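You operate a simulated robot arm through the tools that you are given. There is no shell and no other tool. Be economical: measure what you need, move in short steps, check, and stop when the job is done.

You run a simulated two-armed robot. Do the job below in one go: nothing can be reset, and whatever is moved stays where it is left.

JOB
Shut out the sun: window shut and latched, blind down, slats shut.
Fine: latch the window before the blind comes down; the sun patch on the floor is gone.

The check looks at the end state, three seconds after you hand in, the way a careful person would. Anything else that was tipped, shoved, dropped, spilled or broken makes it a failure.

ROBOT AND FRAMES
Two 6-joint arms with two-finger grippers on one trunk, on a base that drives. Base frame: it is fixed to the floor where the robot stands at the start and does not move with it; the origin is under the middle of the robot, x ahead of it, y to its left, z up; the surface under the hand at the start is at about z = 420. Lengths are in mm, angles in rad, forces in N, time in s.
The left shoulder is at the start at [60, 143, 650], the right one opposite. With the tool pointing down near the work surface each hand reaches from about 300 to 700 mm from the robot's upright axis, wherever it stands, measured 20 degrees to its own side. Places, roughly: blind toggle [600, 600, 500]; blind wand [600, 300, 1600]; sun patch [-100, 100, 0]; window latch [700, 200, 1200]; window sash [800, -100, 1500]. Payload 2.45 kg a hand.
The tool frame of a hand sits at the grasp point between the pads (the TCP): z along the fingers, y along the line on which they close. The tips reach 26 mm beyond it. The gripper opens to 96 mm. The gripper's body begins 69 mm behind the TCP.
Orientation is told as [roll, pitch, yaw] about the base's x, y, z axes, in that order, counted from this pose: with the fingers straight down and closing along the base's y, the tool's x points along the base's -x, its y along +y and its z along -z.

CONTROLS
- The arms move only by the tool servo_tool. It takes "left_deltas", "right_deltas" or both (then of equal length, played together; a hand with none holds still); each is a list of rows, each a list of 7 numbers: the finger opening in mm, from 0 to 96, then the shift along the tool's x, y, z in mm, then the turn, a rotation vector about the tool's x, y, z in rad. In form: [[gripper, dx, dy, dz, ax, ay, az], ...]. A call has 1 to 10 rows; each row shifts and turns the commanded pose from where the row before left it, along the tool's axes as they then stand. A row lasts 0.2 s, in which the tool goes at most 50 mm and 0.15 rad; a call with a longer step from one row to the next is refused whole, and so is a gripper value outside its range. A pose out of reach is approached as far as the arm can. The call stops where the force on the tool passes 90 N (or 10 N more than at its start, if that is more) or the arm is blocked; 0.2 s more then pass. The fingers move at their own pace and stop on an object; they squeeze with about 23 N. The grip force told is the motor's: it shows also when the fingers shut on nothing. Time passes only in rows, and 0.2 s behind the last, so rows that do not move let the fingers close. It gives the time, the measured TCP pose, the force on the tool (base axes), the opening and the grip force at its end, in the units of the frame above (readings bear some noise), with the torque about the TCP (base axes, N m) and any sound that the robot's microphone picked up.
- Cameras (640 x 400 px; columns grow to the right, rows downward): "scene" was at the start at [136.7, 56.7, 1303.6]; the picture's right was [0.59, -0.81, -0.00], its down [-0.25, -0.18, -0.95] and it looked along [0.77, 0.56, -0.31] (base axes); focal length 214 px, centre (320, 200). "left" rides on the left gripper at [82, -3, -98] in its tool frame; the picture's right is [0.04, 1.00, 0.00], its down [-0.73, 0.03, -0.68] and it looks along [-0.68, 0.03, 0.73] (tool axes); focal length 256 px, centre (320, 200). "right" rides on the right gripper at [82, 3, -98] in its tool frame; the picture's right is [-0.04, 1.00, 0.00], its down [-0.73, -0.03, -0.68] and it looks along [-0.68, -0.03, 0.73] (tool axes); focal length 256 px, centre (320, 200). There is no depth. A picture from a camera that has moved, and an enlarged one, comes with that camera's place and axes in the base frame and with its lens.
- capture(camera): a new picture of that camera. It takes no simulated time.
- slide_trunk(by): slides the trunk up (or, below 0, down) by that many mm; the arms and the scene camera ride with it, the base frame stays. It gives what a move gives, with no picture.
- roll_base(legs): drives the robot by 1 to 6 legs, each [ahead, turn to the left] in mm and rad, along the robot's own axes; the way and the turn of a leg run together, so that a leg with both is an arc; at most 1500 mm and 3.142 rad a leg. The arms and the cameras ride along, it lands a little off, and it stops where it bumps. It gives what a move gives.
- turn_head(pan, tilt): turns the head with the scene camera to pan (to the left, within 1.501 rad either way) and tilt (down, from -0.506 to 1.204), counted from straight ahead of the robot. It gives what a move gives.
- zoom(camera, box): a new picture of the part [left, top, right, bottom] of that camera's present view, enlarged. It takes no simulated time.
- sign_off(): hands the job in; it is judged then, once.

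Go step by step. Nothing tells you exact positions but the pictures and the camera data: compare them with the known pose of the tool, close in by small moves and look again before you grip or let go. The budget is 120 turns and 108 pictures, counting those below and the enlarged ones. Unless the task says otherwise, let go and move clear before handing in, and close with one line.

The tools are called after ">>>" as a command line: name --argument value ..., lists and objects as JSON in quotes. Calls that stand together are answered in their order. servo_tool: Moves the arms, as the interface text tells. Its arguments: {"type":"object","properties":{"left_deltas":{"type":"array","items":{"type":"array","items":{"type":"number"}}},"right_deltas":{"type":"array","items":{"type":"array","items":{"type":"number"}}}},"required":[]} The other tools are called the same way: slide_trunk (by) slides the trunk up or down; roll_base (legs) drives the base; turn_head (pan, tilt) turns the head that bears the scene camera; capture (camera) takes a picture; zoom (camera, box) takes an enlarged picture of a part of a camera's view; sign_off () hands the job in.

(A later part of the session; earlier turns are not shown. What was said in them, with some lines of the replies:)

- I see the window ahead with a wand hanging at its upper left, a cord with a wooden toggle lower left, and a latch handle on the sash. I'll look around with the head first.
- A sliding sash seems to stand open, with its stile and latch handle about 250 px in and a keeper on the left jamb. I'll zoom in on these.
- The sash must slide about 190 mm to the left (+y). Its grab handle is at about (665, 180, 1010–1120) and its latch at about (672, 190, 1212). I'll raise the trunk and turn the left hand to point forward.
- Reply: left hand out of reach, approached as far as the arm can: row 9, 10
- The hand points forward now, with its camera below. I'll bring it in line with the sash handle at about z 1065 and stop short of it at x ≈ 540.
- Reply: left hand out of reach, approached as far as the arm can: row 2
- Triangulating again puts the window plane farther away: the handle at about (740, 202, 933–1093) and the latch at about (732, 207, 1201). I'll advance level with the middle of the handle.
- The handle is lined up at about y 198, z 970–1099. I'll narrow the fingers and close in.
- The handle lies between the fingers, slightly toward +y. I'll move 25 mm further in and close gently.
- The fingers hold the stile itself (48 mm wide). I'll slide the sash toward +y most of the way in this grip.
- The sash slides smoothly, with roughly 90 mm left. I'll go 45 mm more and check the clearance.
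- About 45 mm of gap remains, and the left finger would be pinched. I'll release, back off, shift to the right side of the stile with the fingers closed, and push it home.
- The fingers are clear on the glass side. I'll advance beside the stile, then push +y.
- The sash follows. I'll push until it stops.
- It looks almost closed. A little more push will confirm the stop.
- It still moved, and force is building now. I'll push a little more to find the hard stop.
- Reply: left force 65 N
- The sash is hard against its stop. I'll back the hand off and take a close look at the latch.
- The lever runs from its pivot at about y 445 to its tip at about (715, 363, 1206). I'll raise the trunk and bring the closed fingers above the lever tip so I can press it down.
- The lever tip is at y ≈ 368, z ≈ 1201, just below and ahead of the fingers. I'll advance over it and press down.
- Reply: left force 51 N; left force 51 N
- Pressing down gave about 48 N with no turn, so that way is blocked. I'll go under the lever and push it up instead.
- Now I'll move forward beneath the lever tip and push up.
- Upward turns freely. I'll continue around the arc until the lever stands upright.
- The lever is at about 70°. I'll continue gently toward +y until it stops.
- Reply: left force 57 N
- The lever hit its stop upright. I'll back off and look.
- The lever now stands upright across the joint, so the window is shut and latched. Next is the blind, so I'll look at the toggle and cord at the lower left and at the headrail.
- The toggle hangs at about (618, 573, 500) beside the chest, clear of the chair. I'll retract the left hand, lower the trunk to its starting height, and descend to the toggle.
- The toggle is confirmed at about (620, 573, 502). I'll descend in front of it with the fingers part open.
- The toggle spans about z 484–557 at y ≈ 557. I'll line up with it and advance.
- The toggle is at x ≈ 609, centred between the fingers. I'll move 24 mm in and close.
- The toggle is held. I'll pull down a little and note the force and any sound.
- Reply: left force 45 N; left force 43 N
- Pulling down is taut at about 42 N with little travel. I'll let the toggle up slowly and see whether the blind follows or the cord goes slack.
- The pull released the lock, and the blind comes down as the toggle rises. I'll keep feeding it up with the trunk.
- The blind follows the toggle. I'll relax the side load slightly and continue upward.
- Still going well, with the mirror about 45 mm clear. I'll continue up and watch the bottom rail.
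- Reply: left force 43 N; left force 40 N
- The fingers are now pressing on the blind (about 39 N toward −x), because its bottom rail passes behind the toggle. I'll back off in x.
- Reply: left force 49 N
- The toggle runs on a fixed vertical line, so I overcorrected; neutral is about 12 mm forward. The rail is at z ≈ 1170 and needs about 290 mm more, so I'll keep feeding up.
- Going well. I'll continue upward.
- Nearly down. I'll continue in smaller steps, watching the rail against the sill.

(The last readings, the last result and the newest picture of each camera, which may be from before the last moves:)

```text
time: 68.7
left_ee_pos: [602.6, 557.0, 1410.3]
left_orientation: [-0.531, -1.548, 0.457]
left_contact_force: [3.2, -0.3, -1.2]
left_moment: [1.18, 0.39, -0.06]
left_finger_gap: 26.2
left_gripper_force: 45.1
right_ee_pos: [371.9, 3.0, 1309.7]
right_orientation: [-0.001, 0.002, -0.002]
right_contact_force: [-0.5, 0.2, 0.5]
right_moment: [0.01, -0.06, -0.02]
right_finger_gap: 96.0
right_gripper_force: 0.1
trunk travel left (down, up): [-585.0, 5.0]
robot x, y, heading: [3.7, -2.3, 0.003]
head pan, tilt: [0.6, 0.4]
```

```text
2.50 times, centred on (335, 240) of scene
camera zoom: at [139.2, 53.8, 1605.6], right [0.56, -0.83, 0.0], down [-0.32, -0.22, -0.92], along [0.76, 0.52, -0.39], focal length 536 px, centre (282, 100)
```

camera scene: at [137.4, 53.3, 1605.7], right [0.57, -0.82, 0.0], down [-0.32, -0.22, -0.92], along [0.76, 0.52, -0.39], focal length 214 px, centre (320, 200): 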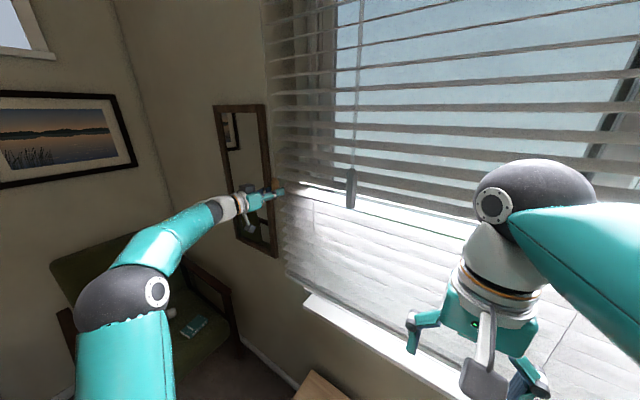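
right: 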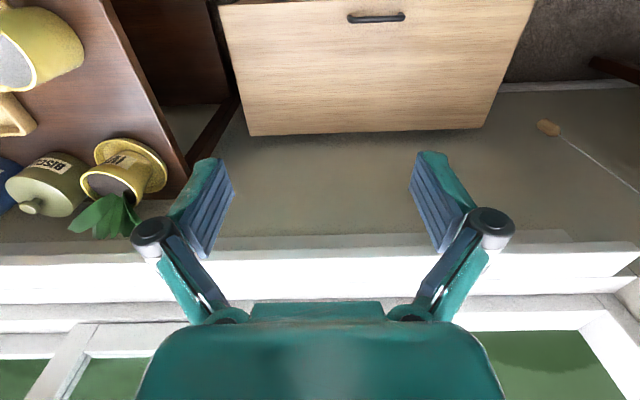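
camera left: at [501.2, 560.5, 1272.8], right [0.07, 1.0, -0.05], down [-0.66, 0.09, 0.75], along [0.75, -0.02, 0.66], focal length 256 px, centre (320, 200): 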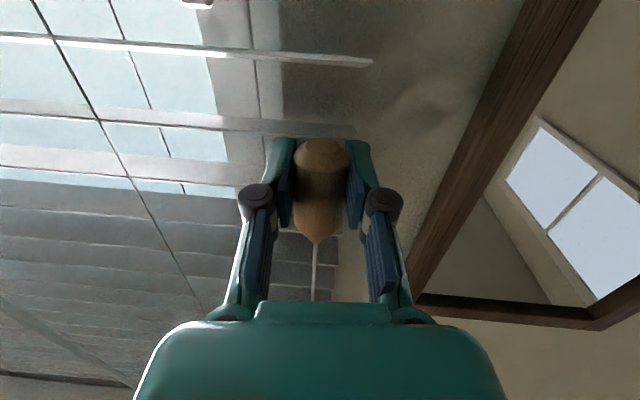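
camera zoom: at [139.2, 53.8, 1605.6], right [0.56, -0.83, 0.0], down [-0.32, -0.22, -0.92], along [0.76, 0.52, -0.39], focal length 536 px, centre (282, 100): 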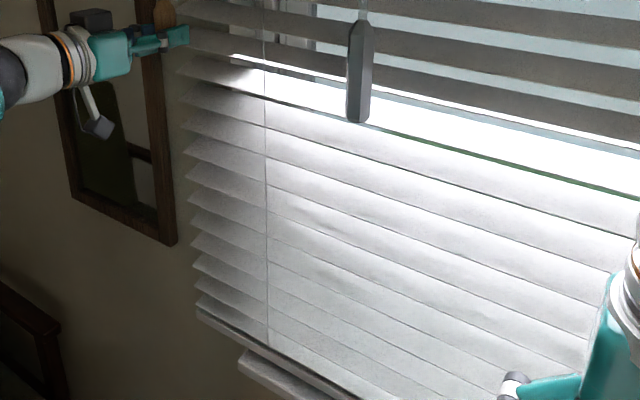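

Just a little above the sill now. I'll continue until it stops.

>>> servo_tool --left_deltas '[[5, -12, 0, -0.6, 0, 0, 0], [5, -12, 0, -0.6, 0, 0, 0], [5, -12, 0, -0.6, 0, 0, 0], [5, -12, 0, -0.6, 0, 0, 0], [5, 0, 0, 0, 0, 0, 0]]'

>>> zoom --camera "scene" --box '[230, 160, 440, 320]'

>>> capture --camera "left"

```text
time: 69.9
left_ee_pos: [604.1, 556.8, 1455.8]
left_orientation: [-0.567, -1.54, 0.487]
left_contact_force: [4.3, -11.1, -20.7]
left_moment: [0.27, 0.04, -0.17]
left_finger_gap: 26.0
left_gripper_force: 44.6
right_ee_pos: [374.3, 3.8, 1308.1]
right_orientation: [-0.001, 0.004, 0.0]
right_contact_force: [0.6, -0.3, -0.5]
right_moment: [0.01, -0.03, 0.0]
right_finger_gap: 95.9
right_gripper_force: 0.0
trunk travel left (down, up): [-585.0, 5.0]
robot x, y, heading: [0.8, 0.8, 0.004]
head pan, tilt: [0.6, 0.4]
```

```text
2.50 times, centred on (335, 240) of scene
camera zoom: at [142.3, 53.5, 1605.3], right [0.56, -0.83, 0.0], down [-0.32, -0.22, -0.92], along [0.76, 0.52, -0.39], focal length 536 px, centre (282, 100)
```

zoom: 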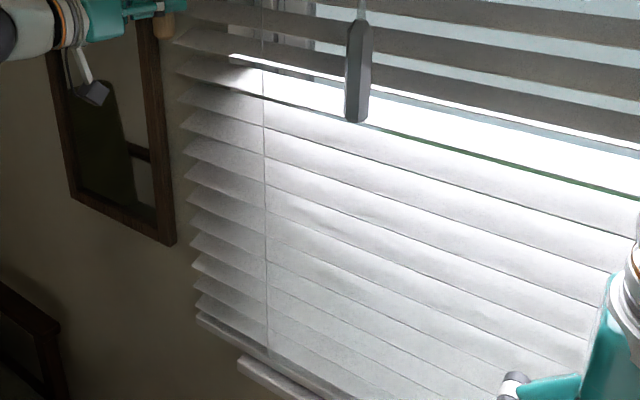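

```text
39 pictures are left
camera left: at [502.6, 560.4, 1377.4], right [0.08, 1.0, -0.06], down [-0.65, 0.09, 0.75], along [0.75, -0.02, 0.66], focal length 256 px, centre (320, 200)
```

left: 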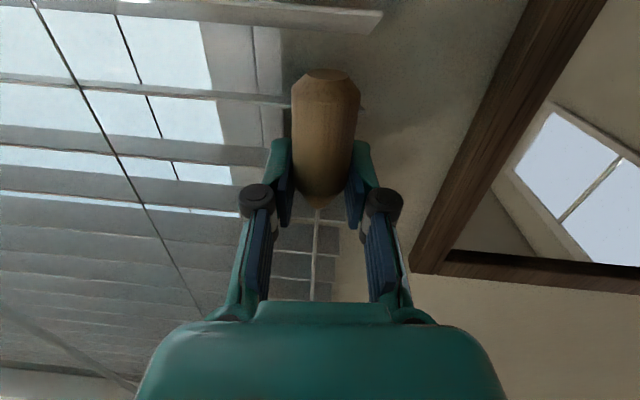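

The toggle reached the end of its travel: the hand slipped 20 mm with resistance and the rail rests at sill level. I'll release it and back off.

>>> servo_tool --left_deltas '[[45, 0, 0, 0, 0, 0, 0], [45, 0, 0, 0, 0, 0, 0], [45, 0, 0, -25, 0, 0, 0], [45, 0, 0, -35, 0, 0, 0], [45, 0, 0, -40, 0, 0, 0], [45, 0, 0, 0, 0, 0, 0]]'

>>> capture --camera "left"

>>> turn_head --pan 0.3 --tilt 0.1

>>> capture --camera "scene"

```text
time: 71.3
left_ee_pos: [500.6, 565.3, 1459.6]
left_orientation: [-0.573, -1.547, 0.495]
left_contact_force: [1.0, 0.5, -0.3]
left_moment: [-0.01, 0.0, 0.02]
left_finger_gap: 45.3
left_gripper_force: 0.0
right_ee_pos: [371.9, 4.2, 1308.4]
right_orientation: [0.001, 0.002, 0.0]
right_contact_force: [0.6, -0.1, 0.3]
right_moment: [0.04, 0.04, 0.02]
right_finger_gap: 96.2
right_gripper_force: 0.1
trunk travel left (down, up): [-585.0, 5.0]
robot x, y, heading: [0.7, -0.3, -0.002]
head pan, tilt: [0.6, 0.4]
```

```text
38 pictures are left
camera left: at [399.3, 568.9, 1381.0], right [0.07, 1.0, -0.05], down [-0.66, 0.09, 0.75], along [0.75, -0.02, 0.66], focal length 256 px, centre (320, 200)
```

left: 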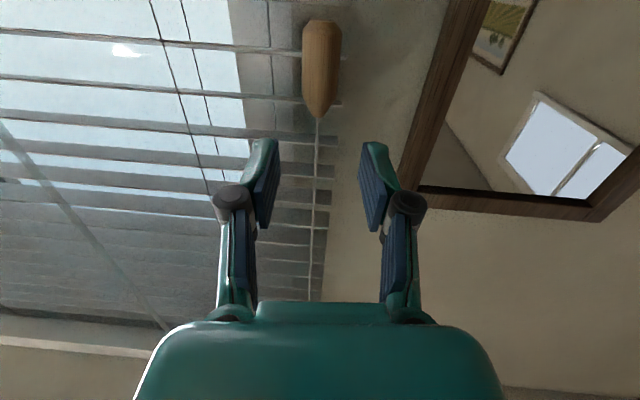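

```text
time: 72.1
left_ee_pos: [499.9, 566.3, 1461.4]
left_orientation: [-0.576, -1.549, 0.498]
left_contact_force: [0.2, -0.9, -0.9]
left_moment: [-0.01, 0.01, 0.04]
left_finger_gap: 45.0
left_gripper_force: 0.0
right_ee_pos: [370.7, 4.2, 1309.1]
right_orientation: [0.0, 0.0, -0.002]
right_contact_force: [-0.5, 0.4, -0.1]
right_moment: [-0.02, 0.04, 0.03]
right_finger_gap: 95.9
right_gripper_force: 0.0
trunk travel left (down, up): [-585.0, 5.0]
robot x, y, heading: [3.2, -1.5, -0.001]
head pan, tilt: [0.3, 0.099]
```

```text
37 pictures are left
camera scene: at [149.2, 29.1, 1633.5], right [0.3, -0.95, 0.0], down [-0.1, -0.03, -0.99], along [0.95, 0.3, -0.1], focal length 214 px, centre (320, 200)
```

scene: 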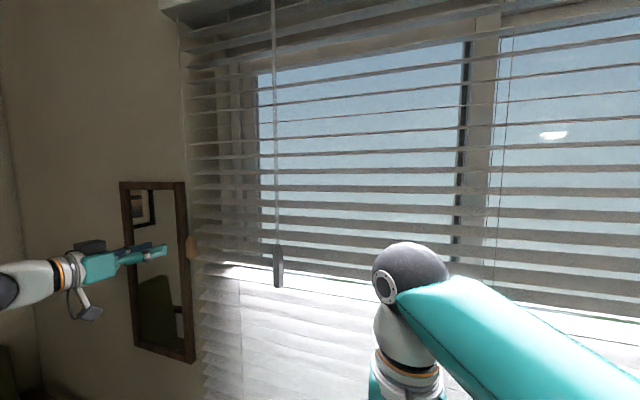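

The slats are still level, and the wand grip is at about (593, 274, 1374–1476). I'll move the right arm aside and bring the left hand in front of the wand.

>>> servo_tool --left_deltas '[[45, 3, -20, -3, 0, 0, 0], [45, 4, -28, -2, 0, 0, 0], [60, 4, -28, -2, 0, 0, 0], [60, 4, -30, -2, 0, 0, 0], [60, 4, -30, -2, 0, 0, 0], [60, 4, -30, -2, 0, 0, 0], [60, 4, -30, -2, 0, 0, 0], [60, 4, -30, -2, 0, 0, 0], [60, 4, -30, -2, 0, 0, 0], [60, 0, -25, 0, 0, 0, 0]]' --right_deltas '[[96, 5, -25, 0, 0, 0, 0], [96, 5, -25, 0, 0, 0, 0], [96, 5, -25, 0, 0, 0, 0], [96, 5, -25, 0, 0, 0, 0], [96, 5, -25, 0, 0, 0, 0], [96, 5, -25, 0, 0, 0, 0], [96, 5, -25, 0, 0, 0, 0], [96, 5, -25, 0, 0, 0, 0], [96, 5, -25, 0, 0, 0, 0], [96, 5, -25, 0, 0, 0, 0]]'

>>> capture --camera "left"

>>> capture --camera "scene"

```text
time: 74.3
left_ee_pos: [457.8, 286.7, 1430.4]
left_orientation: [-0.603, -1.55, 0.53]
left_contact_force: [0.7, -0.6, -0.8]
left_moment: [-0.02, 0.01, 0.03]
left_finger_gap: 60.0
left_gripper_force: 0.1
right_ee_pos: [321.5, -248.1, 1309.7]
right_orientation: [-0.001, 0.0, -0.001]
right_contact_force: [0.5, -1.1, 0.1]
right_moment: [0.03, 0.0, 0.01]
right_finger_gap: 96.1
right_gripper_force: 0.1
trunk travel left (down, up): [-585.0, 5.0]
robot x, y, heading: [-5.6, 3.6, 0.0]
head pan, tilt: [0.3, 0.099]
```

```text
36 pictures are left
camera left: at [357.9, 290.3, 1351.4], right [0.07, 1.0, -0.05], down [-0.66, 0.09, 0.74], along [0.75, -0.02, 0.67], focal length 256 px, centre (320, 200)
```

left: 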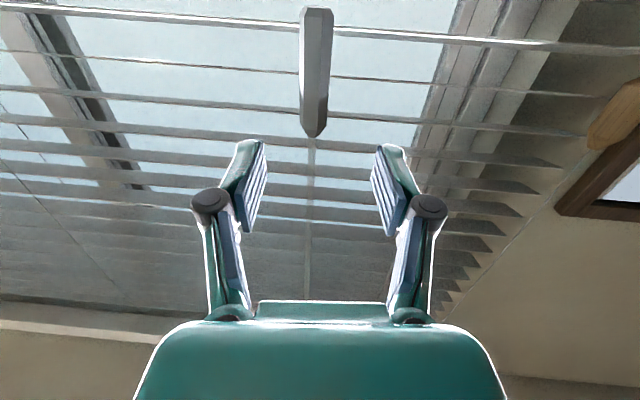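

```text
35 pictures are left
camera scene: at [148.9, 28.1, 1633.6], right [0.3, -0.96, 0.0], down [-0.09, -0.03, -1.0], along [0.95, 0.29, -0.1], focal length 214 px, centre (320, 200)
```

scene: 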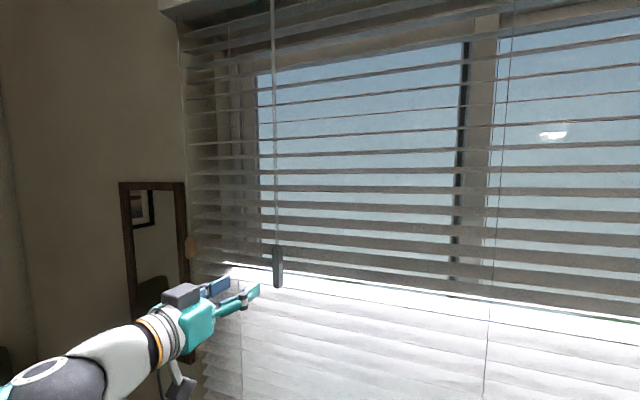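

The wand is at about (606, 274, 1420). I'll advance and check before gripping.

>>> servo_tool --left_deltas '[[60, 3, -2, 30, 0, 0, 0], [60, 3, -1, 30, 0, 0, 0], [60, 0, 0, 30, 0, 0, 0], [60, 0, 0, 25, 0, 0, 0], [60, 0, 0, 0, 0, 0, 0]]'

>>> capture --camera "left"

```text
time: 75.5
left_ee_pos: [560.3, 275.7, 1427.5]
left_orientation: [-0.514, -1.546, 0.442]
left_contact_force: [-0.6, -0.3, -0.3]
left_moment: [0.01, 0.02, -0.03]
left_finger_gap: 60.3
left_gripper_force: 0.0
left hand out of reach, approached as far as the arm can: row 1, 2
right_ee_pos: [321.3, -247.4, 1309.5]
right_orientation: [0.001, 0.0, 0.0]
right_contact_force: [-0.5, 0.2, -0.3]
right_moment: [0.0, -0.01, -0.01]
right_finger_gap: 96.1
right_gripper_force: 0.1
trunk travel left (down, up): [-585.0, 5.0]
robot x, y, heading: [2.4, -1.4, -0.0]
head pan, tilt: [0.3, 0.099]
```

```text
34 pictures are left
camera left: at [459.0, 277.8, 1348.2], right [0.07, 1.0, -0.05], down [-0.66, 0.09, 0.75], along [0.75, -0.02, 0.66], focal length 256 px, centre (320, 200)
```

left: 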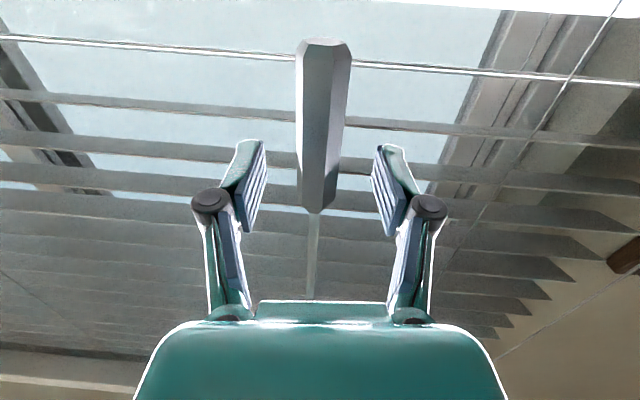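

The wand is between the fingers at x ≈ 610. I'll move in 42 mm and grip.

>>> servo_tool --left_deltas '[[60, 3, 0, 21, 0, 0, 0], [60, 3, 0, 21, 0, 0, 0], [5, 0, 0, 0, 0, 0, 0], [5, 0, 0, 0, 0, 0, 0], [5, 0, 0, 0, 0, 0, 0]]'

>>> capture --camera "left"

```text
time: 76.7
left_ee_pos: [604.1, 271.3, 1420.5]
left_orientation: [-0.463, -1.548, 0.395]
left_contact_force: [7.1, 11.2, 1.9]
left_moment: [1.16, -0.47, -0.1]
left_finger_gap: 23.9
left_gripper_force: 44.9
left hand out of reach, approached as far as the arm can: row 1
right_ee_pos: [322.8, -244.0, 1309.3]
right_orientation: [0.001, 0.002, -0.001]
right_contact_force: [-0.8, 0.4, -0.4]
right_moment: [0.03, 0.01, -0.03]
right_finger_gap: 96.0
right_gripper_force: 0.1
trunk travel left (down, up): [-585.0, 5.0]
robot x, y, heading: [0.9, 2.1, 0.001]
head pan, tilt: [0.3, 0.099]
```

```text
33 pictures are left
camera left: at [502.6, 273.7, 1341.9], right [0.07, 1.0, -0.05], down [-0.66, 0.08, 0.75], along [0.75, -0.02, 0.66], focal length 256 px, centre (320, 200)
```

left: 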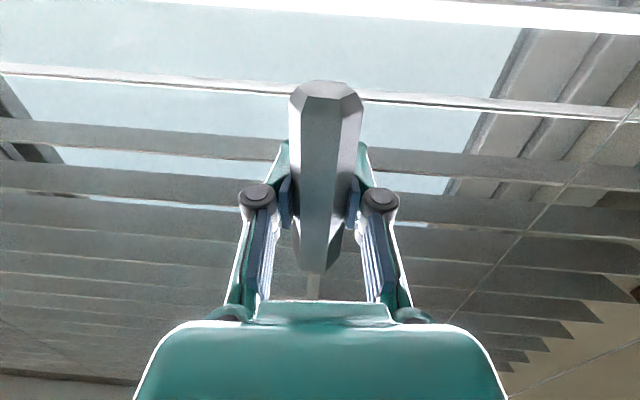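

The wand is gripped. I'll twist it about its axis, pointing the hand toward −y with the wrist swinging left, and watch the slats.

>>> servo_tool --left_deltas '[[5, 0, 0, 0, 0.12, 0, 0], [5, 0, 0, 0, 0.12, 0, 0], [5, 0, 0, 0, 0.12, 0, 0], [5, 0, 0, 0, 0.12, 0, 0], [5, 0, 0, 0, 0.12, 0, 0], [5, 0, 0, 0, 0.12, 0, 0]]'

>>> capture --camera "scene"

>>> capture --camera "left"

```text
time: 78.1
left_ee_pos: [601.0, 265.7, 1418.2]
left_orientation: [-0.708, -1.487, 0.092]
left_contact_force: [7.0, 42.0, 19.2]
left_moment: [1.07, -0.41, -0.07]
left_finger_gap: 26.6
left_gripper_force: 45.4
left hand out of reach, approached as far as the arm can: row 1, 2
right_ee_pos: [320.8, -239.8, 1310.8]
right_orientation: [-0.005, 0.0, 0.0]
right_contact_force: [-0.2, 0.7, 0.2]
right_moment: [0.01, 0.06, -0.02]
right_finger_gap: 96.0
right_gripper_force: 0.0
trunk travel left (down, up): [-585.0, 5.0]
robot x, y, heading: [-0.0, 2.9, 0.005]
head pan, tilt: [0.3, 0.099]
```

```text
32 pictures are left
camera scene: at [148.4, 38.0, 1633.5], right [0.3, -0.95, 0.01], down [-0.09, -0.04, -0.99], along [0.95, 0.29, -0.1], focal length 214 px, centre (320, 200)
```

scene: 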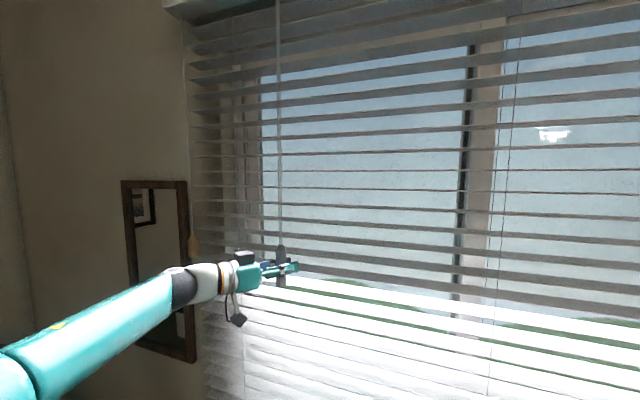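

```text
31 pictures are left
camera left: at [511.3, 319.7, 1344.9], right [0.57, 0.81, -0.09], down [-0.47, 0.42, 0.77], along [0.67, -0.4, 0.63], focal length 256 px, centre (320, 200)
```

left: 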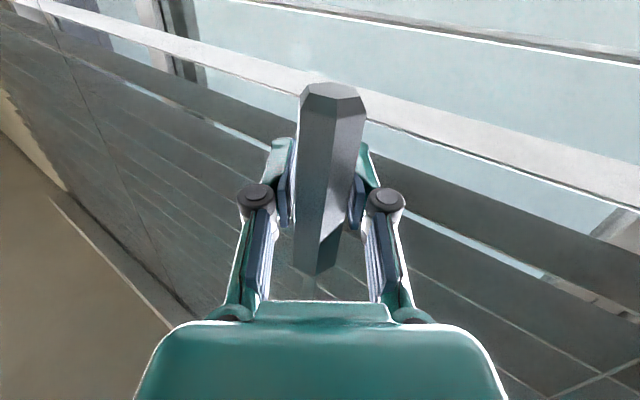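

Twisting this way levels the slats, so the wand works at roughly 0.5 slat radian per wand radian. Tilting the room edge up blocks sun better, so I'll turn the other way. I'll relieve the side load and sweep back through the start heading.

>>> servo_tool --left_deltas '[[5, 0, 5, -3, -0.1, 0, 0], [5, 0, 0, 0, -0.13, 0, 0], [5, 0, 0, 0, -0.13, 0, 0], [5, 0, 0, 0, -0.13, 0, 0], [5, 0, 0, 0, -0.13, 0, 0], [5, 0, 0, 0, -0.13, 0, 0], [5, 0, 0, 0, -0.13, 0, 0], [5, 0, 0, 0, -0.13, 0, 0], [5, 0, 0, 0, -0.13, 0, 0], [5, 0, 0, 0, -0.13, 0, 0]]'

>>> capture --camera "scene"

>>> capture --camera "left"

```text
time: 80.3
left_ee_pos: [599.6, 276.2, 1414.7]
left_orientation: [0.516, -1.479, 0.139]
left_contact_force: [8.8, 51.1, 10.6]
left_moment: [-1.01, -0.44, -0.31]
left_finger_gap: 22.7
left_gripper_force: 44.8
right_ee_pos: [322.1, -237.0, 1311.5]
right_orientation: [-0.01, 0.002, 0.0]
right_contact_force: [0.1, 0.2, 0.4]
right_moment: [-0.05, -0.03, -0.01]
right_finger_gap: 95.9
right_gripper_force: 0.0
trunk travel left (down, up): [-585.0, 5.0]
robot x, y, heading: [-2.9, -0.1, 0.001]
head pan, tilt: [0.3, 0.099]
```

```text
30 pictures are left
camera scene: at [150.5, 41.0, 1633.2], right [0.3, -0.96, 0.01], down [-0.1, -0.04, -0.99], along [0.95, 0.29, -0.1], focal length 214 px, centre (320, 200)
```

scene: 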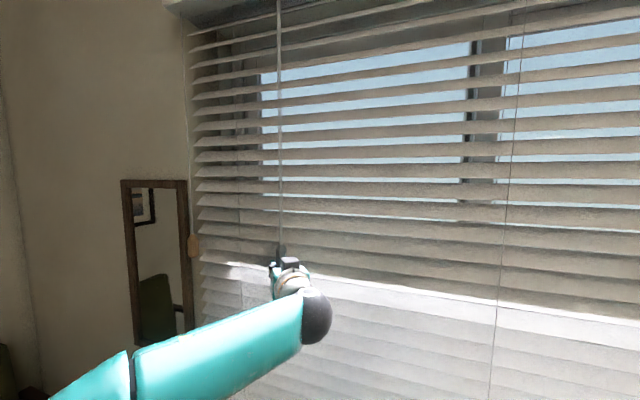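

```text
29 pictures are left
camera left: at [515.6, 213.0, 1342.3], right [-0.61, 0.79, 0.0], down [-0.49, -0.38, 0.79], along [0.63, 0.48, 0.62], focal length 256 px, centre (320, 200)
```

left: 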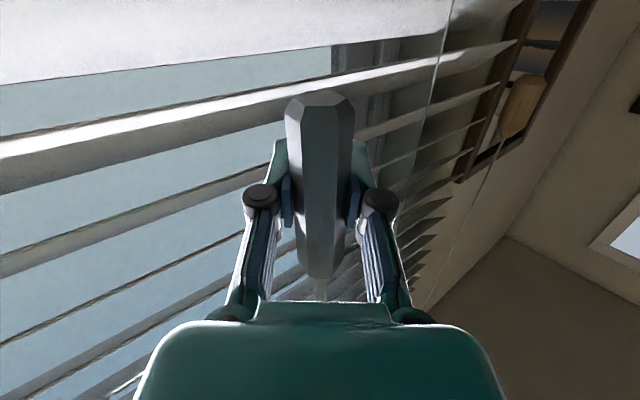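

The slats now tilt room edge up. I'll relieve the side load and twist a bit further.

>>> servo_tool --left_deltas '[[5, 0, 7, 5, 0, 0, 0], [5, 0, 0, 0, -0.13, 0, 0], [5, 0, 0, 0, -0.13, 0, 0], [5, 0, 0, 0, -0.13, 0, 0], [5, 0, 0, 0, -0.13, 0, 0], [5, 0, 0, 0, 0, 0, 0]]'

>>> capture --camera "scene"

```text
time: 81.7
left_ee_pos: [596.4, 277.4, 1414.3]
left_orientation: [1.067, -1.477, 0.1]
left_contact_force: [-18.5, 33.2, -14.1]
left_moment: [-1.33, -0.84, -0.2]
left_finger_gap: 23.6
left_gripper_force: 44.2
right_ee_pos: [320.4, -239.8, 1311.1]
right_orientation: [-0.005, -0.001, 0.002]
right_contact_force: [0.6, 0.1, 0.4]
right_moment: [-0.01, -0.03, -0.03]
right_finger_gap: 96.1
right_gripper_force: 0.0
trunk travel left (down, up): [-585.0, 5.0]
robot x, y, heading: [-4.2, -2.2, -0.001]
head pan, tilt: [0.3, 0.099]
```

```text
28 pictures are left
camera scene: at [145.8, 37.8, 1633.6], right [0.3, -0.96, 0.01], down [-0.09, -0.04, -0.99], along [0.95, 0.29, -0.1], focal length 214 px, centre (320, 200)
```

scene: 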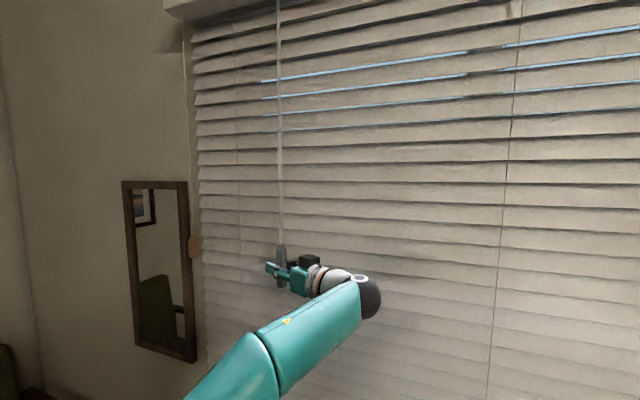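

Nearly shut. I'll release, back off, turn the hand back and regrip for a final twist.

>>> servo_tool --left_deltas '[[60, 0, 0, 0, 0, 0, 0], [60, 0, 0, 0, 0, 0, 0], [60, 0, 0, -35, 0, 0, 0], [60, 0, 0, -40, 0, 0, 0], [60, 0, 0, -40, 0, 0, 0], [60, 0, 0, 0, 0.14, 0, 0], [60, 0, 0, 0, 0.14, 0, 0], [60, 0, 0, 0, 0.14, 0, 0], [60, 0, 0, -10, 0.14, 0, 0], [60, 0, 0, -10, 0.14, 0, 0]]'

>>> capture --camera "scene"

```text
time: 83.9
left_ee_pos: [537.3, 149.5, 1423.5]
left_orientation: [0.432, -1.478, 0.019]
left_contact_force: [-0.8, 0.1, 0.5]
left_moment: [0.01, 0.02, -0.01]
left_finger_gap: 59.6
left_gripper_force: 0.1
right_ee_pos: [321.3, -246.7, 1308.7]
right_orientation: [-0.002, 0.0, 0.0]
right_contact_force: [-0.3, 0.5, 0.1]
right_moment: [-0.02, -0.02, -0.01]
right_finger_gap: 95.7
right_gripper_force: 0.0
trunk travel left (down, up): [-585.0, 5.0]
robot x, y, heading: [1.9, -3.2, 0.004]
head pan, tilt: [0.3, 0.099]
```

```text
27 pictures are left
camera scene: at [148.3, 30.2, 1633.7], right [0.3, -0.96, 0.0], down [-0.09, -0.03, -1.0], along [0.95, 0.29, -0.1], focal length 214 px, centre (320, 200)
```

scene: 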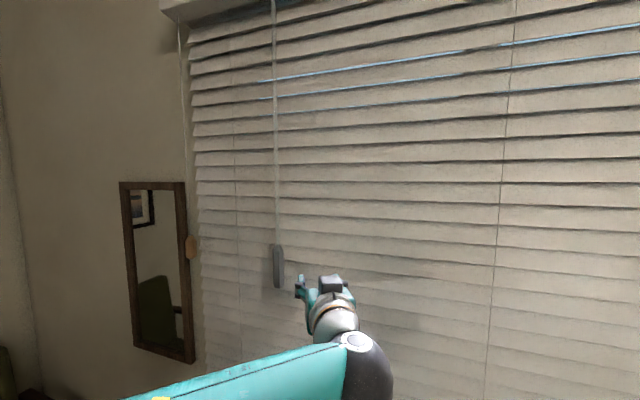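

The slats hold position. I'll rotate to about −20° heading and line up with the wand again.

>>> servo_tool --left_deltas '[[60, 0, 0, 0, 0.135, 0, 0], [60, 0, 0, 0, 0.135, 0, 0], [60, 0, 0, 0, 0.135, 0, 0], [60, 0, 0, 0, 0.135, 0, 0], [60, 0, 0, 0, 0.135, 0, 0], [60, 0, 0, 0, 0.135, 0, 0], [60, 0, 35, -22, 0, 0, 0], [60, 0, 35, -22, 0, 0, 0], [60, 0, 35, -22, 0, 0, 0], [60, 0, 35, -21, 0, 0, 0]]'

>>> capture --camera "left"

```text
time: 86.1
left_ee_pos: [498.3, 298.1, 1422.8]
left_orientation: [-0.197, -1.458, -0.108]
left_contact_force: [0.2, 0.6, 1.5]
left_moment: [0.03, 0.1, 0.0]
left_finger_gap: 60.2
left_gripper_force: 0.0
left hand out of reach, approached as far as the arm can: row 6, 7
right_ee_pos: [321.6, -246.8, 1310.7]
right_orientation: [-0.001, 0.0, 0.002]
right_contact_force: [0.3, -0.1, 0.1]
right_moment: [-0.05, 0.01, 0.0]
right_finger_gap: 95.9
right_gripper_force: 0.0
trunk travel left (down, up): [-585.0, 5.0]
robot x, y, heading: [0.1, 0.5, -0.001]
head pan, tilt: [0.3, 0.099]
```

```text
26 pictures are left
camera left: at [394.0, 325.2, 1352.8], right [0.29, 0.95, -0.06], down [-0.55, 0.22, 0.8], along [0.78, -0.2, 0.59], focal length 256 px, centre (320, 200)
```

left: 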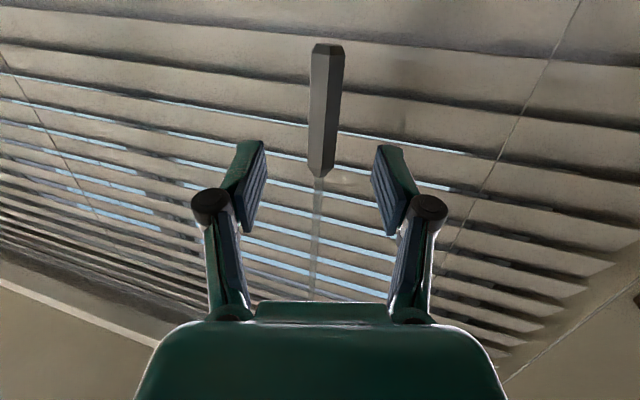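

The wand is centred. I'll advance and grip.

>>> servo_tool --left_deltas '[[60, 0, 3, 35, 0, 0, 0], [60, 0, 2, 35, 0, 0, 0], [60, 0, 0, 33, 0, 0, 0], [5, 0, 0, 0, 0, 0, 0], [5, 0, 0, 0, 0, 0, 0], [5, 0, 0, 0, 0, 0, 0]]'

>>> capture --camera "left"

```text
time: 87.5
left_ee_pos: [601.1, 269.3, 1410.0]
left_orientation: [-0.222, -1.459, -0.083]
left_contact_force: [3.2, -3.1, -0.5]
left_moment: [0.88, -0.59, 0.0]
left_finger_gap: 25.6
left_gripper_force: 45.0
right_ee_pos: [323.0, -248.4, 1309.7]
right_orientation: [0.0, 0.002, 0.001]
right_contact_force: [-0.3, 0.2, -0.2]
right_moment: [0.02, -0.02, 0.02]
right_finger_gap: 96.0
right_gripper_force: 0.0
trunk travel left (down, up): [-585.0, 5.0]
robot x, y, heading: [-4.4, 3.5, 0.005]
head pan, tilt: [0.3, 0.099]
```

```text
25 pictures are left
camera left: at [495.7, 296.6, 1340.4], right [0.29, 0.95, -0.06], down [-0.55, 0.22, 0.8], along [0.78, -0.2, 0.59], focal length 256 px, centre (320, 200)
```

left: 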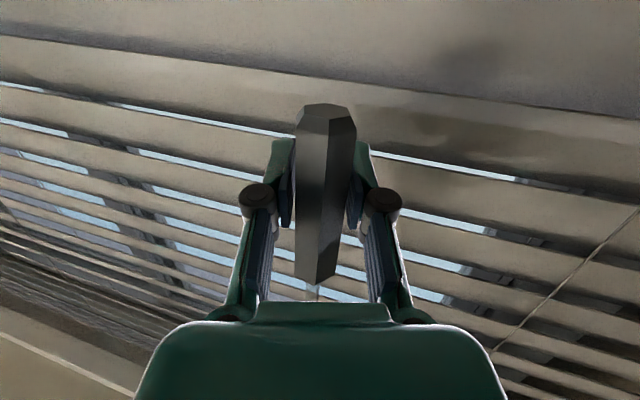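

Now the closing twist, in moderate steps while watching the torque.

>>> servo_tool --left_deltas '[[5, 0, 0, 0, -0.12, 0, 0], [5, 0, 0, 0, -0.12, 0, 0], [5, 0, 0, 0, -0.12, 0, 0], [5, 0, 0, 0, -0.12, 0, 0], [5, 0, 0, 0, -0.12, 0, 0]]'

>>> capture --camera "left"

>>> capture --camera "scene"

```text
time: 88.7
left_ee_pos: [603.0, 273.3, 1411.1]
left_orientation: [0.212, -1.475, 0.022]
left_contact_force: [1.5, 7.7, -21.4]
left_moment: [-1.33, -0.07, -0.42]
left_finger_gap: 22.6
left_gripper_force: 44.5
left hand out of reach, approached as far as the arm can: row 2
right_ee_pos: [325.3, -244.4, 1308.7]
right_orientation: [-0.003, 0.003, 0.001]
right_contact_force: [0.5, -0.5, -0.1]
right_moment: [0.01, 0.02, 0.06]
right_finger_gap: 96.0
right_gripper_force: 0.1
trunk travel left (down, up): [-585.0, 5.0]
robot x, y, heading: [-2.6, 0.6, 0.002]
head pan, tilt: [0.3, 0.099]
```

```text
24 pictures are left
camera left: at [499.2, 247.4, 1340.3], right [-0.23, 0.97, -0.02], down [-0.59, -0.13, 0.79], along [0.77, 0.2, 0.61], focal length 256 px, centre (320, 200)
```

left: 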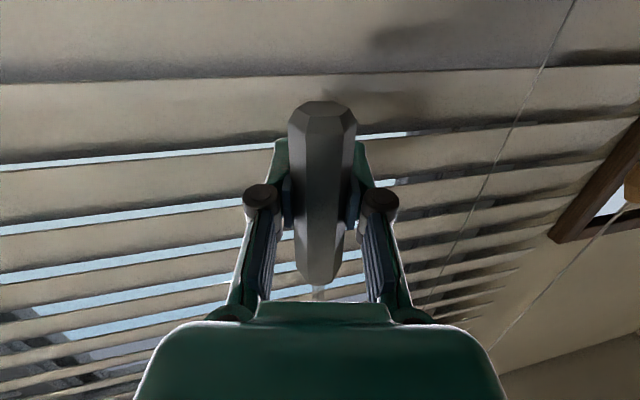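

```text
23 pictures are left
camera scene: at [152.1, 32.1, 1633.1], right [0.3, -0.96, 0.0], down [-0.1, -0.03, -0.99], along [0.95, 0.29, -0.1], focal length 214 px, centre (320, 200)
```

scene: 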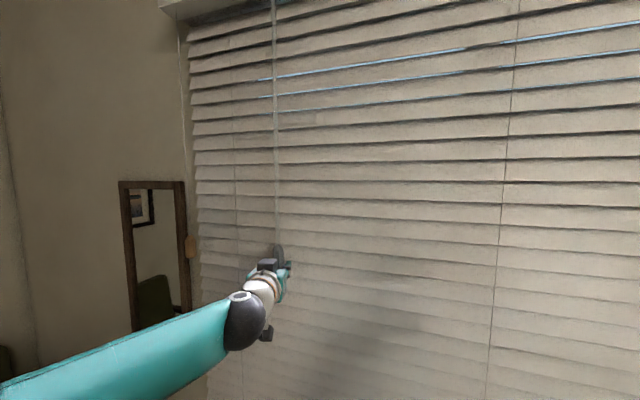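

The grip first settled onto the wand's flats (26 → 22.6 mm), so little turn was transferred. I'll continue the twist.

>>> servo_tool --left_deltas '[[5, 0, 0, 0, -0.12, 0, 0], [5, 0, 0, 0, -0.12, 0, 0], [5, 0, 0, 0, -0.12, 0, 0], [5, 0, 0, 0, -0.12, 0, 0], [5, 0, 0, 0, -0.12, 0, 0]]'

>>> capture --camera "scene"

```text
time: 89.9
left_ee_pos: [598.0, 277.3, 1414.9]
left_orientation: [0.806, -1.485, 0.031]
left_contact_force: [-2.2, 22.9, -0.9]
left_moment: [-1.66, -0.16, -0.37]
left_finger_gap: 27.1
left_gripper_force: 44.8
right_ee_pos: [321.1, -242.7, 1311.2]
right_orientation: [-0.003, -0.001, 0.001]
right_contact_force: [1.0, 0.1, 0.0]
right_moment: [-0.03, 0.0, -0.04]
right_finger_gap: 96.0
right_gripper_force: 0.0
trunk travel left (down, up): [-585.0, 5.0]
robot x, y, heading: [1.4, 2.1, 0.001]
head pan, tilt: [0.3, 0.099]
```

```text
22 pictures are left
camera scene: at [149.0, 34.9, 1633.7], right [0.3, -0.96, 0.0], down [-0.1, -0.03, -0.99], along [0.95, 0.29, -0.1], focal length 214 px, centre (320, 200)
```

scene: 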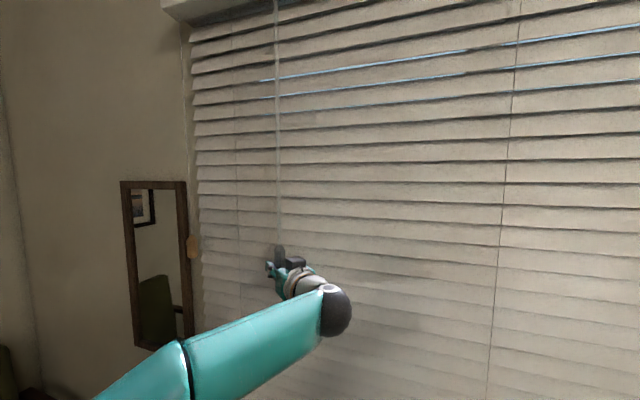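

The slats look unchanged and the grip is riding over the wand's corners, so it may be at its stop. I'll zoom in on the slats.

>>> zoom --camera "scene" --box '[260, 0, 580, 200]'

>>> capture --camera "left"

```text
2.00 times, centred on (420, 100) of scene
camera zoom: at [149.0, 34.9, 1633.7], right [0.3, -0.96, 0.0], down [-0.1, -0.03, -0.99], along [0.95, 0.29, -0.1], focal length 429 px, centre (120, 400)
```

zoom: 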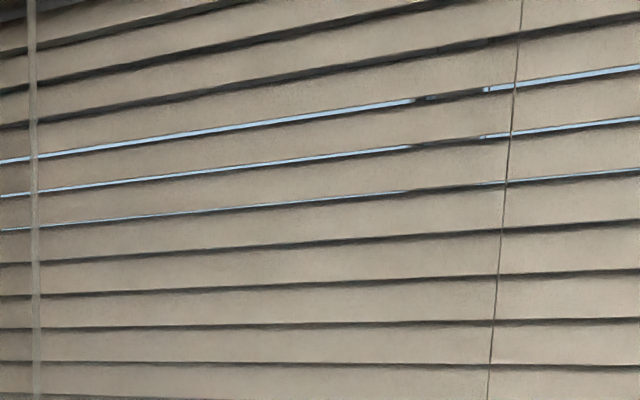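

```text
20 pictures are left
camera left: at [527.9, 202.4, 1341.1], right [-0.74, 0.67, 0.02], down [-0.41, -0.48, 0.77], along [0.53, 0.57, 0.63], focal length 256 px, centre (320, 200)
```

left: 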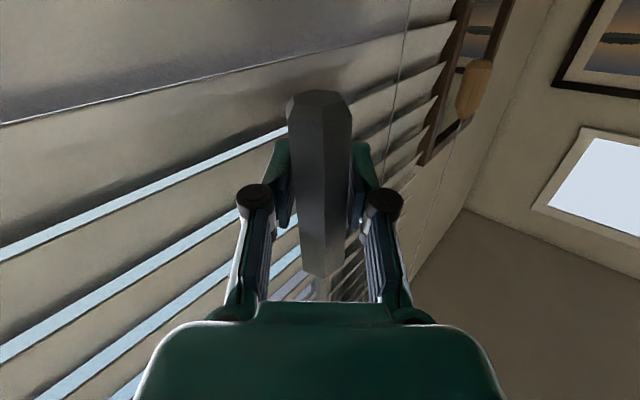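

I'll twist three more rows and compare the same slits.

>>> servo_tool --left_deltas '[[5, 0, 4, 3, -0.12, 0, 0], [5, 0, 0, 0, -0.12, 0, 0], [5, 0, 0, 0, -0.12, 0, 0], [5, 0, 0, 0, 0, 0, 0]]'

>>> zoom --camera "scene" --box '[260, 0, 580, 200]'

```text
time: 90.9
left_ee_pos: [596.8, 279.8, 1416.4]
left_orientation: [1.198, -1.483, -0.007]
left_contact_force: [-11.7, 16.6, -3.1]
left_moment: [-0.69, -1.12, -0.13]
left_finger_gap: 23.6
left_gripper_force: 45.5
right_ee_pos: [319.8, -244.0, 1311.2]
right_orientation: [-0.004, -0.001, 0.0]
right_contact_force: [0.3, -0.4, 0.3]
right_moment: [-0.02, 0.0, 0.0]
right_finger_gap: 95.9
right_gripper_force: 0.1
trunk travel left (down, up): [-585.0, 5.0]
robot x, y, heading: [-0.5, 0.3, 0.003]
head pan, tilt: [0.3, 0.099]
```

```text
2.00 times, centred on (420, 100) of scene
camera zoom: at [146.3, 33.2, 1633.8], right [0.3, -0.96, 0.0], down [-0.09, -0.03, -1.0], along [0.95, 0.29, -0.1], focal length 429 px, centre (120, 400)
```

zoom: 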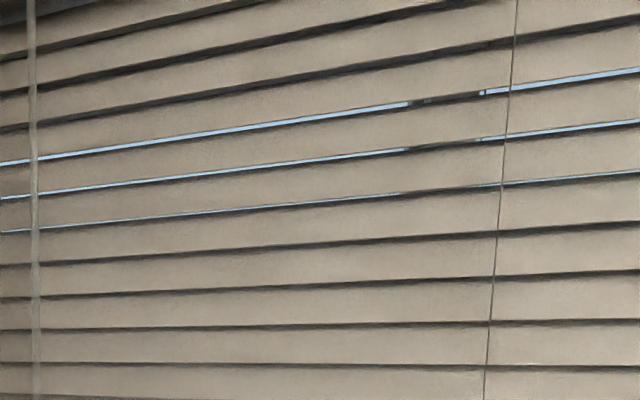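

The slats are at their stop this way, with the room edge down, since sky shows only when looking up through the slits. A high sun may still leak through, so I'll check the floor for the sun patch.

>>> turn_head --pan 1.4 --tilt 1.1

>>> capture --camera "scene"

```text
time: 92.2
left_ee_pos: [597.2, 278.4, 1416.4]
left_orientation: [1.2, -1.482, -0.006]
left_contact_force: [-10.7, 17.1, -0.4]
left_moment: [-0.63, -0.93, -0.11]
left_finger_gap: 23.7
left_gripper_force: 45.2
right_ee_pos: [320.3, -244.8, 1310.8]
right_orientation: [-0.005, -0.002, -0.002]
right_contact_force: [-0.2, -0.5, -0.1]
right_moment: [0.01, 0.02, 0.01]
right_finger_gap: 96.1
right_gripper_force: 0.0
trunk travel left (down, up): [-585.0, 5.0]
robot x, y, heading: [1.0, 1.9, -0.002]
head pan, tilt: [1.4, 1.1]
```

```text
18 pictures are left
camera scene: at [69.2, 68.0, 1548.9], right [0.99, -0.17, 0.0], down [-0.15, -0.88, -0.45], along [0.08, 0.45, -0.89], focal length 214 px, centre (320, 200)
```

scene: 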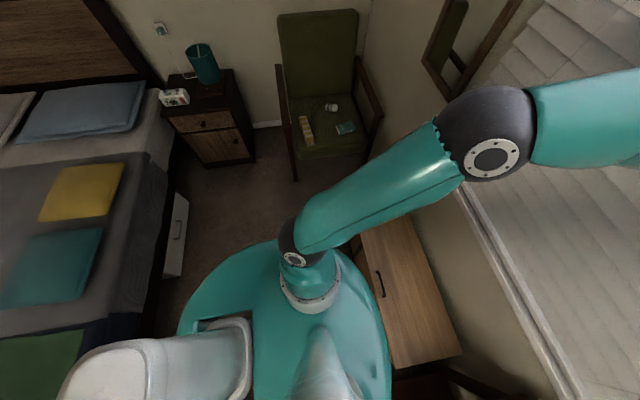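

No sun stripes on this side. I'll check the floor and furniture toward the other side too.

>>> turn_head --pan -0.5 --tilt 1.0

>>> capture --camera "scene"

```text
time: 94.1
left_ee_pos: [596.3, 280.4, 1416.2]
left_orientation: [1.199, -1.481, -0.006]
left_contact_force: [-9.7, 18.1, 3.4]
left_moment: [-0.71, -0.96, -0.13]
left_finger_gap: 23.6
left_gripper_force: 45.0
right_ee_pos: [320.4, -243.4, 1311.1]
right_orientation: [-0.002, -0.002, 0.001]
right_contact_force: [-0.5, -0.6, 0.2]
right_moment: [-0.01, 0.0, 0.01]
right_finger_gap: 96.4
right_gripper_force: 0.0
trunk travel left (down, up): [-585.0, 5.0]
robot x, y, heading: [2.3, 0.3, 0.0]
head pan, tilt: [-0.499, 1.0]
```

```text
17 pictures are left
camera scene: at [119.5, -27.5, 1555.8], right [-0.48, -0.88, 0.0], down [-0.74, 0.4, -0.54], along [0.48, -0.26, -0.84], focal length 214 px, centre (320, 200)
```

scene: 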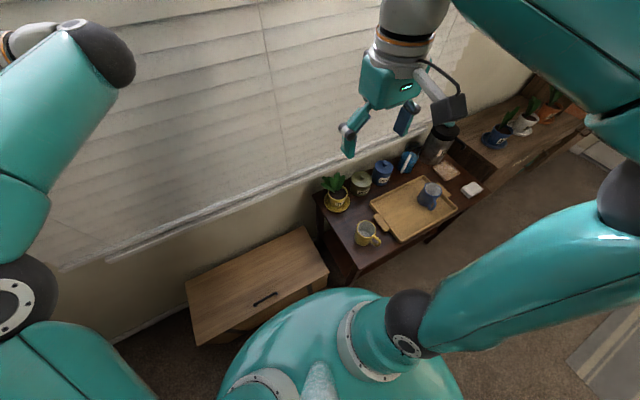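

There is no sun anywhere and the blind covers down to the sill. I'll release the wand, back off, and do a final look.

>>> servo_tool --left_deltas '[[60, 0, 0, 0, 0, 0, 0], [60, 0, 0, 0, 0, 0, 0], [60, 0, 0, -35, 0, 0, 0], [60, 0, 0, -40, 0, 0, 0], [60, 0, 0, -40, 0, 0, 0], [60, 0, 0, -20, 0.14, 0, 0], [60, 0, 0, -20, 0.14, 0, 0], [60, 0, 0, -30, 0.14, 0, 0], [60, 0, 0, -30, 0.14, 0, 0], [60, 0, 0, -30, 0.14, 0, 0]]'

>>> turn_head --pan 0.5 --tilt 0.3

>>> capture --camera "scene"

>>> zoom --camera "scene" --box '[200, 150, 400, 310]'

```text
time: 96.3
left_ee_pos: [477.1, 69.2, 1426.6]
left_orientation: [0.523, -1.48, -0.034]
left_contact_force: [0.4, 0.4, -0.3]
left_moment: [0.01, 0.01, -0.03]
left_finger_gap: 60.0
left_gripper_force: 0.1
right_ee_pos: [320.0, -247.1, 1310.6]
right_orientation: [0.002, 0.0, -0.001]
right_contact_force: [-0.1, 0.6, -0.6]
right_moment: [0.01, -0.05, -0.01]
right_finger_gap: 95.8
right_gripper_force: 0.1
trunk travel left (down, up): [-585.0, 5.0]
robot x, y, heading: [0.9, -0.8, -0.002]
head pan, tilt: [-0.499, 1.0]
```

```text
time: 97.5
left_ee_pos: [478.9, 69.8, 1425.2]
left_orientation: [0.533, -1.48, -0.04]
left_contact_force: [-0.6, -0.8, -0.2]
left_moment: [0.03, 0.04, -0.01]
left_finger_gap: 60.3
left_gripper_force: 0.0
right_ee_pos: [322.9, -247.6, 1309.7]
right_orientation: [0.0, -0.001, 0.001]
right_contact_force: [-0.6, -0.1, 0.4]
right_moment: [-0.03, 0.01, 0.0]
right_finger_gap: 96.2
right_gripper_force: 0.0
trunk travel left (down, up): [-585.0, 5.0]
robot x, y, heading: [-0.0, 0.1, 0.001]
head pan, tilt: [0.499, 0.3]
```

```text
16 pictures are left
camera scene: at [143.4, 46.4, 1614.9], right [0.48, -0.88, 0.0], down [-0.26, -0.14, -0.95], along [0.84, 0.46, -0.3], focal length 214 px, centre (320, 200)
```

scene: 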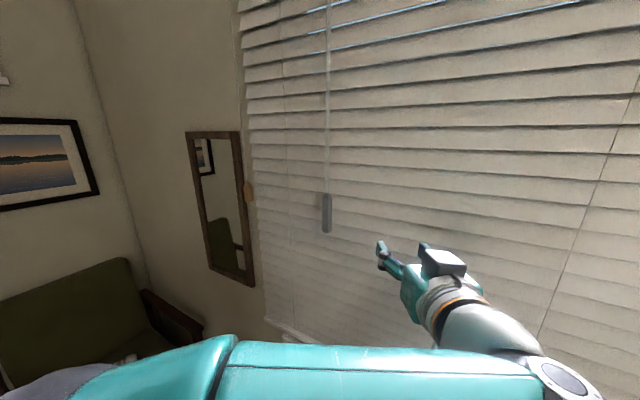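

```text
2.50 times, centred on (300, 230) of scene
camera zoom: at [143.4, 46.4, 1614.9], right [0.48, -0.88, 0.0], down [-0.26, -0.14, -0.95], along [0.84, 0.46, -0.3], focal length 536 px, centre (370, 125)
```

zoom: 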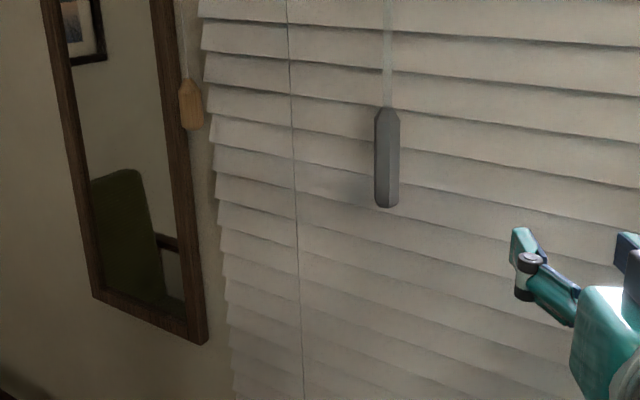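

I'll check a bright spot on the hand that could be leaking sun, and the rail at the sill.

>>> zoom --camera "scene" --box '[360, 220, 560, 345]'

>>> turn_head --pan 0.9 --tilt 0.75

>>> capture --camera "scene"

```text
3.20 times, centred on (460, 282) of scene
camera zoom: at [143.4, 46.4, 1614.9], right [0.48, -0.88, 0.0], down [-0.26, -0.14, -0.95], along [0.84, 0.46, -0.3], focal length 686 px, centre (-128, -64)
```

zoom: 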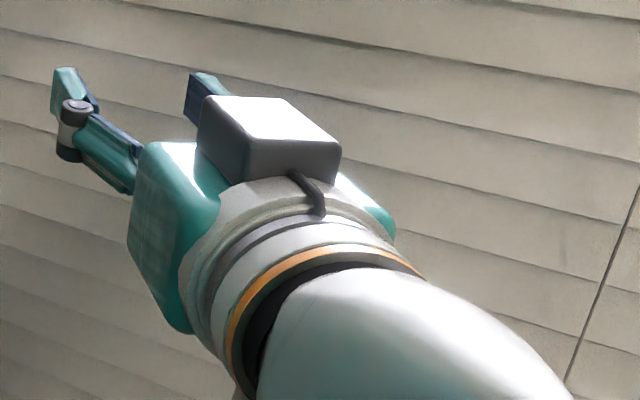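

```text
time: 98.4
left_ee_pos: [478.4, 69.6, 1425.4]
left_orientation: [0.532, -1.48, -0.04]
left_contact_force: [0.1, -0.1, 0.2]
left_moment: [0.02, 0.03, 0.01]
left_finger_gap: 60.1
left_gripper_force: 0.0
right_ee_pos: [322.5, -247.7, 1309.2]
right_orientation: [-0.001, -0.001, 0.0]
right_contact_force: [-0.2, -0.6, -0.1]
right_moment: [-0.01, -0.01, 0.0]
right_finger_gap: 96.1
right_gripper_force: 0.2
trunk travel left (down, up): [-585.0, 5.0]
robot x, y, heading: [-1.1, 0.6, -0.0]
head pan, tilt: [0.901, 0.75]
```

```text
13 pictures are left
camera scene: at [112.9, 66.7, 1574.6], right [0.78, -0.62, 0.0], down [-0.42, -0.53, -0.73], along [0.45, 0.57, -0.68], focal length 214 px, centre (320, 200)
```

scene: 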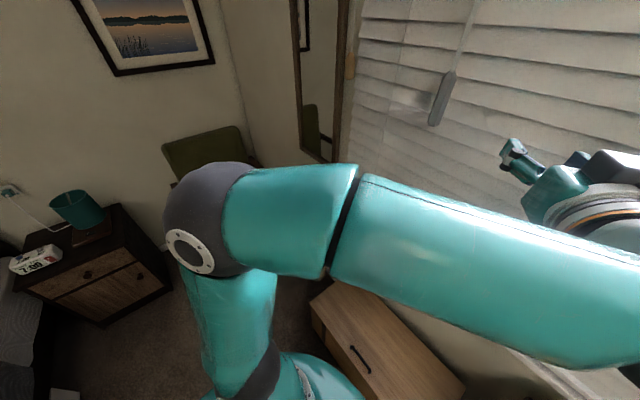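

The rail reaches the sill and the highlights on the hand look like a soft sheen. I'll take one more close look at the carpet and bed where the patch would fall.

>>> turn_head --pan 1.5 --tilt 1.2

>>> capture --camera "scene"

>>> capture --camera "left"

```text
time: 99.4
left_ee_pos: [476.8, 69.5, 1425.4]
left_orientation: [0.532, -1.479, -0.04]
left_contact_force: [-0.8, 0.6, 0.6]
left_moment: [-0.02, 0.01, -0.01]
left_finger_gap: 60.1
left_gripper_force: 0.0
right_ee_pos: [321.6, -247.3, 1310.5]
right_orientation: [0.001, -0.001, 0.001]
right_contact_force: [0.0, 0.0, -0.4]
right_moment: [0.01, 0.02, 0.01]
right_finger_gap: 96.0
right_gripper_force: 0.0
trunk travel left (down, up): [-585.0, 5.0]
robot x, y, heading: [-1.1, -1.2, 0.002]
head pan, tilt: [1.499, 1.201]
```

```text
12 pictures are left
camera scene: at [65.4, 57.5, 1542.9], right [1.0, -0.07, 0.0], down [-0.07, -0.93, -0.36], along [0.03, 0.36, -0.93], focal length 214 px, centre (320, 200)
```

scene: 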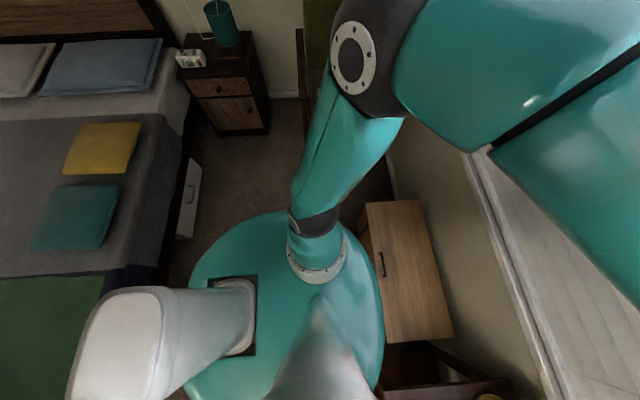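

```text
11 pictures are left
camera left: at [384.6, 20.7, 1352.4], right [-0.47, 0.88, 0.01], down [-0.54, -0.3, 0.79], along [0.69, 0.37, 0.62], focal length 256 px, centre (320, 200)
```

left: 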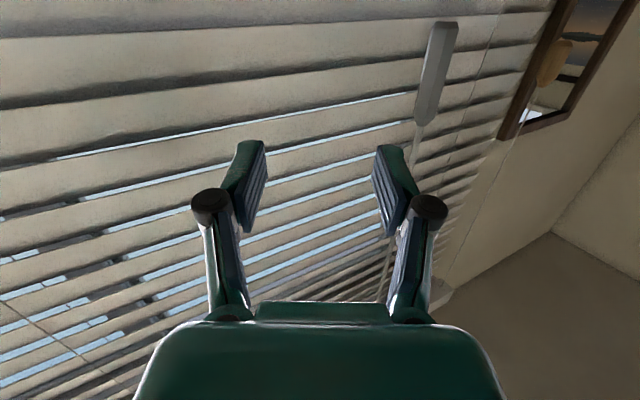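

The carpet, bed, chest and robot base all lie in even shade. The toggle, wand and furniture are where they should be, and both hands are clear, so I'm handing in.

>>> sign_off

```text
The job is handed in.
```

The window was shut and latched first, then the blind was lowered to the sill and the slats turned to their stop (a little sky still shows when looking up through the upper slits), and I saw no sun patch on any floor I could see.
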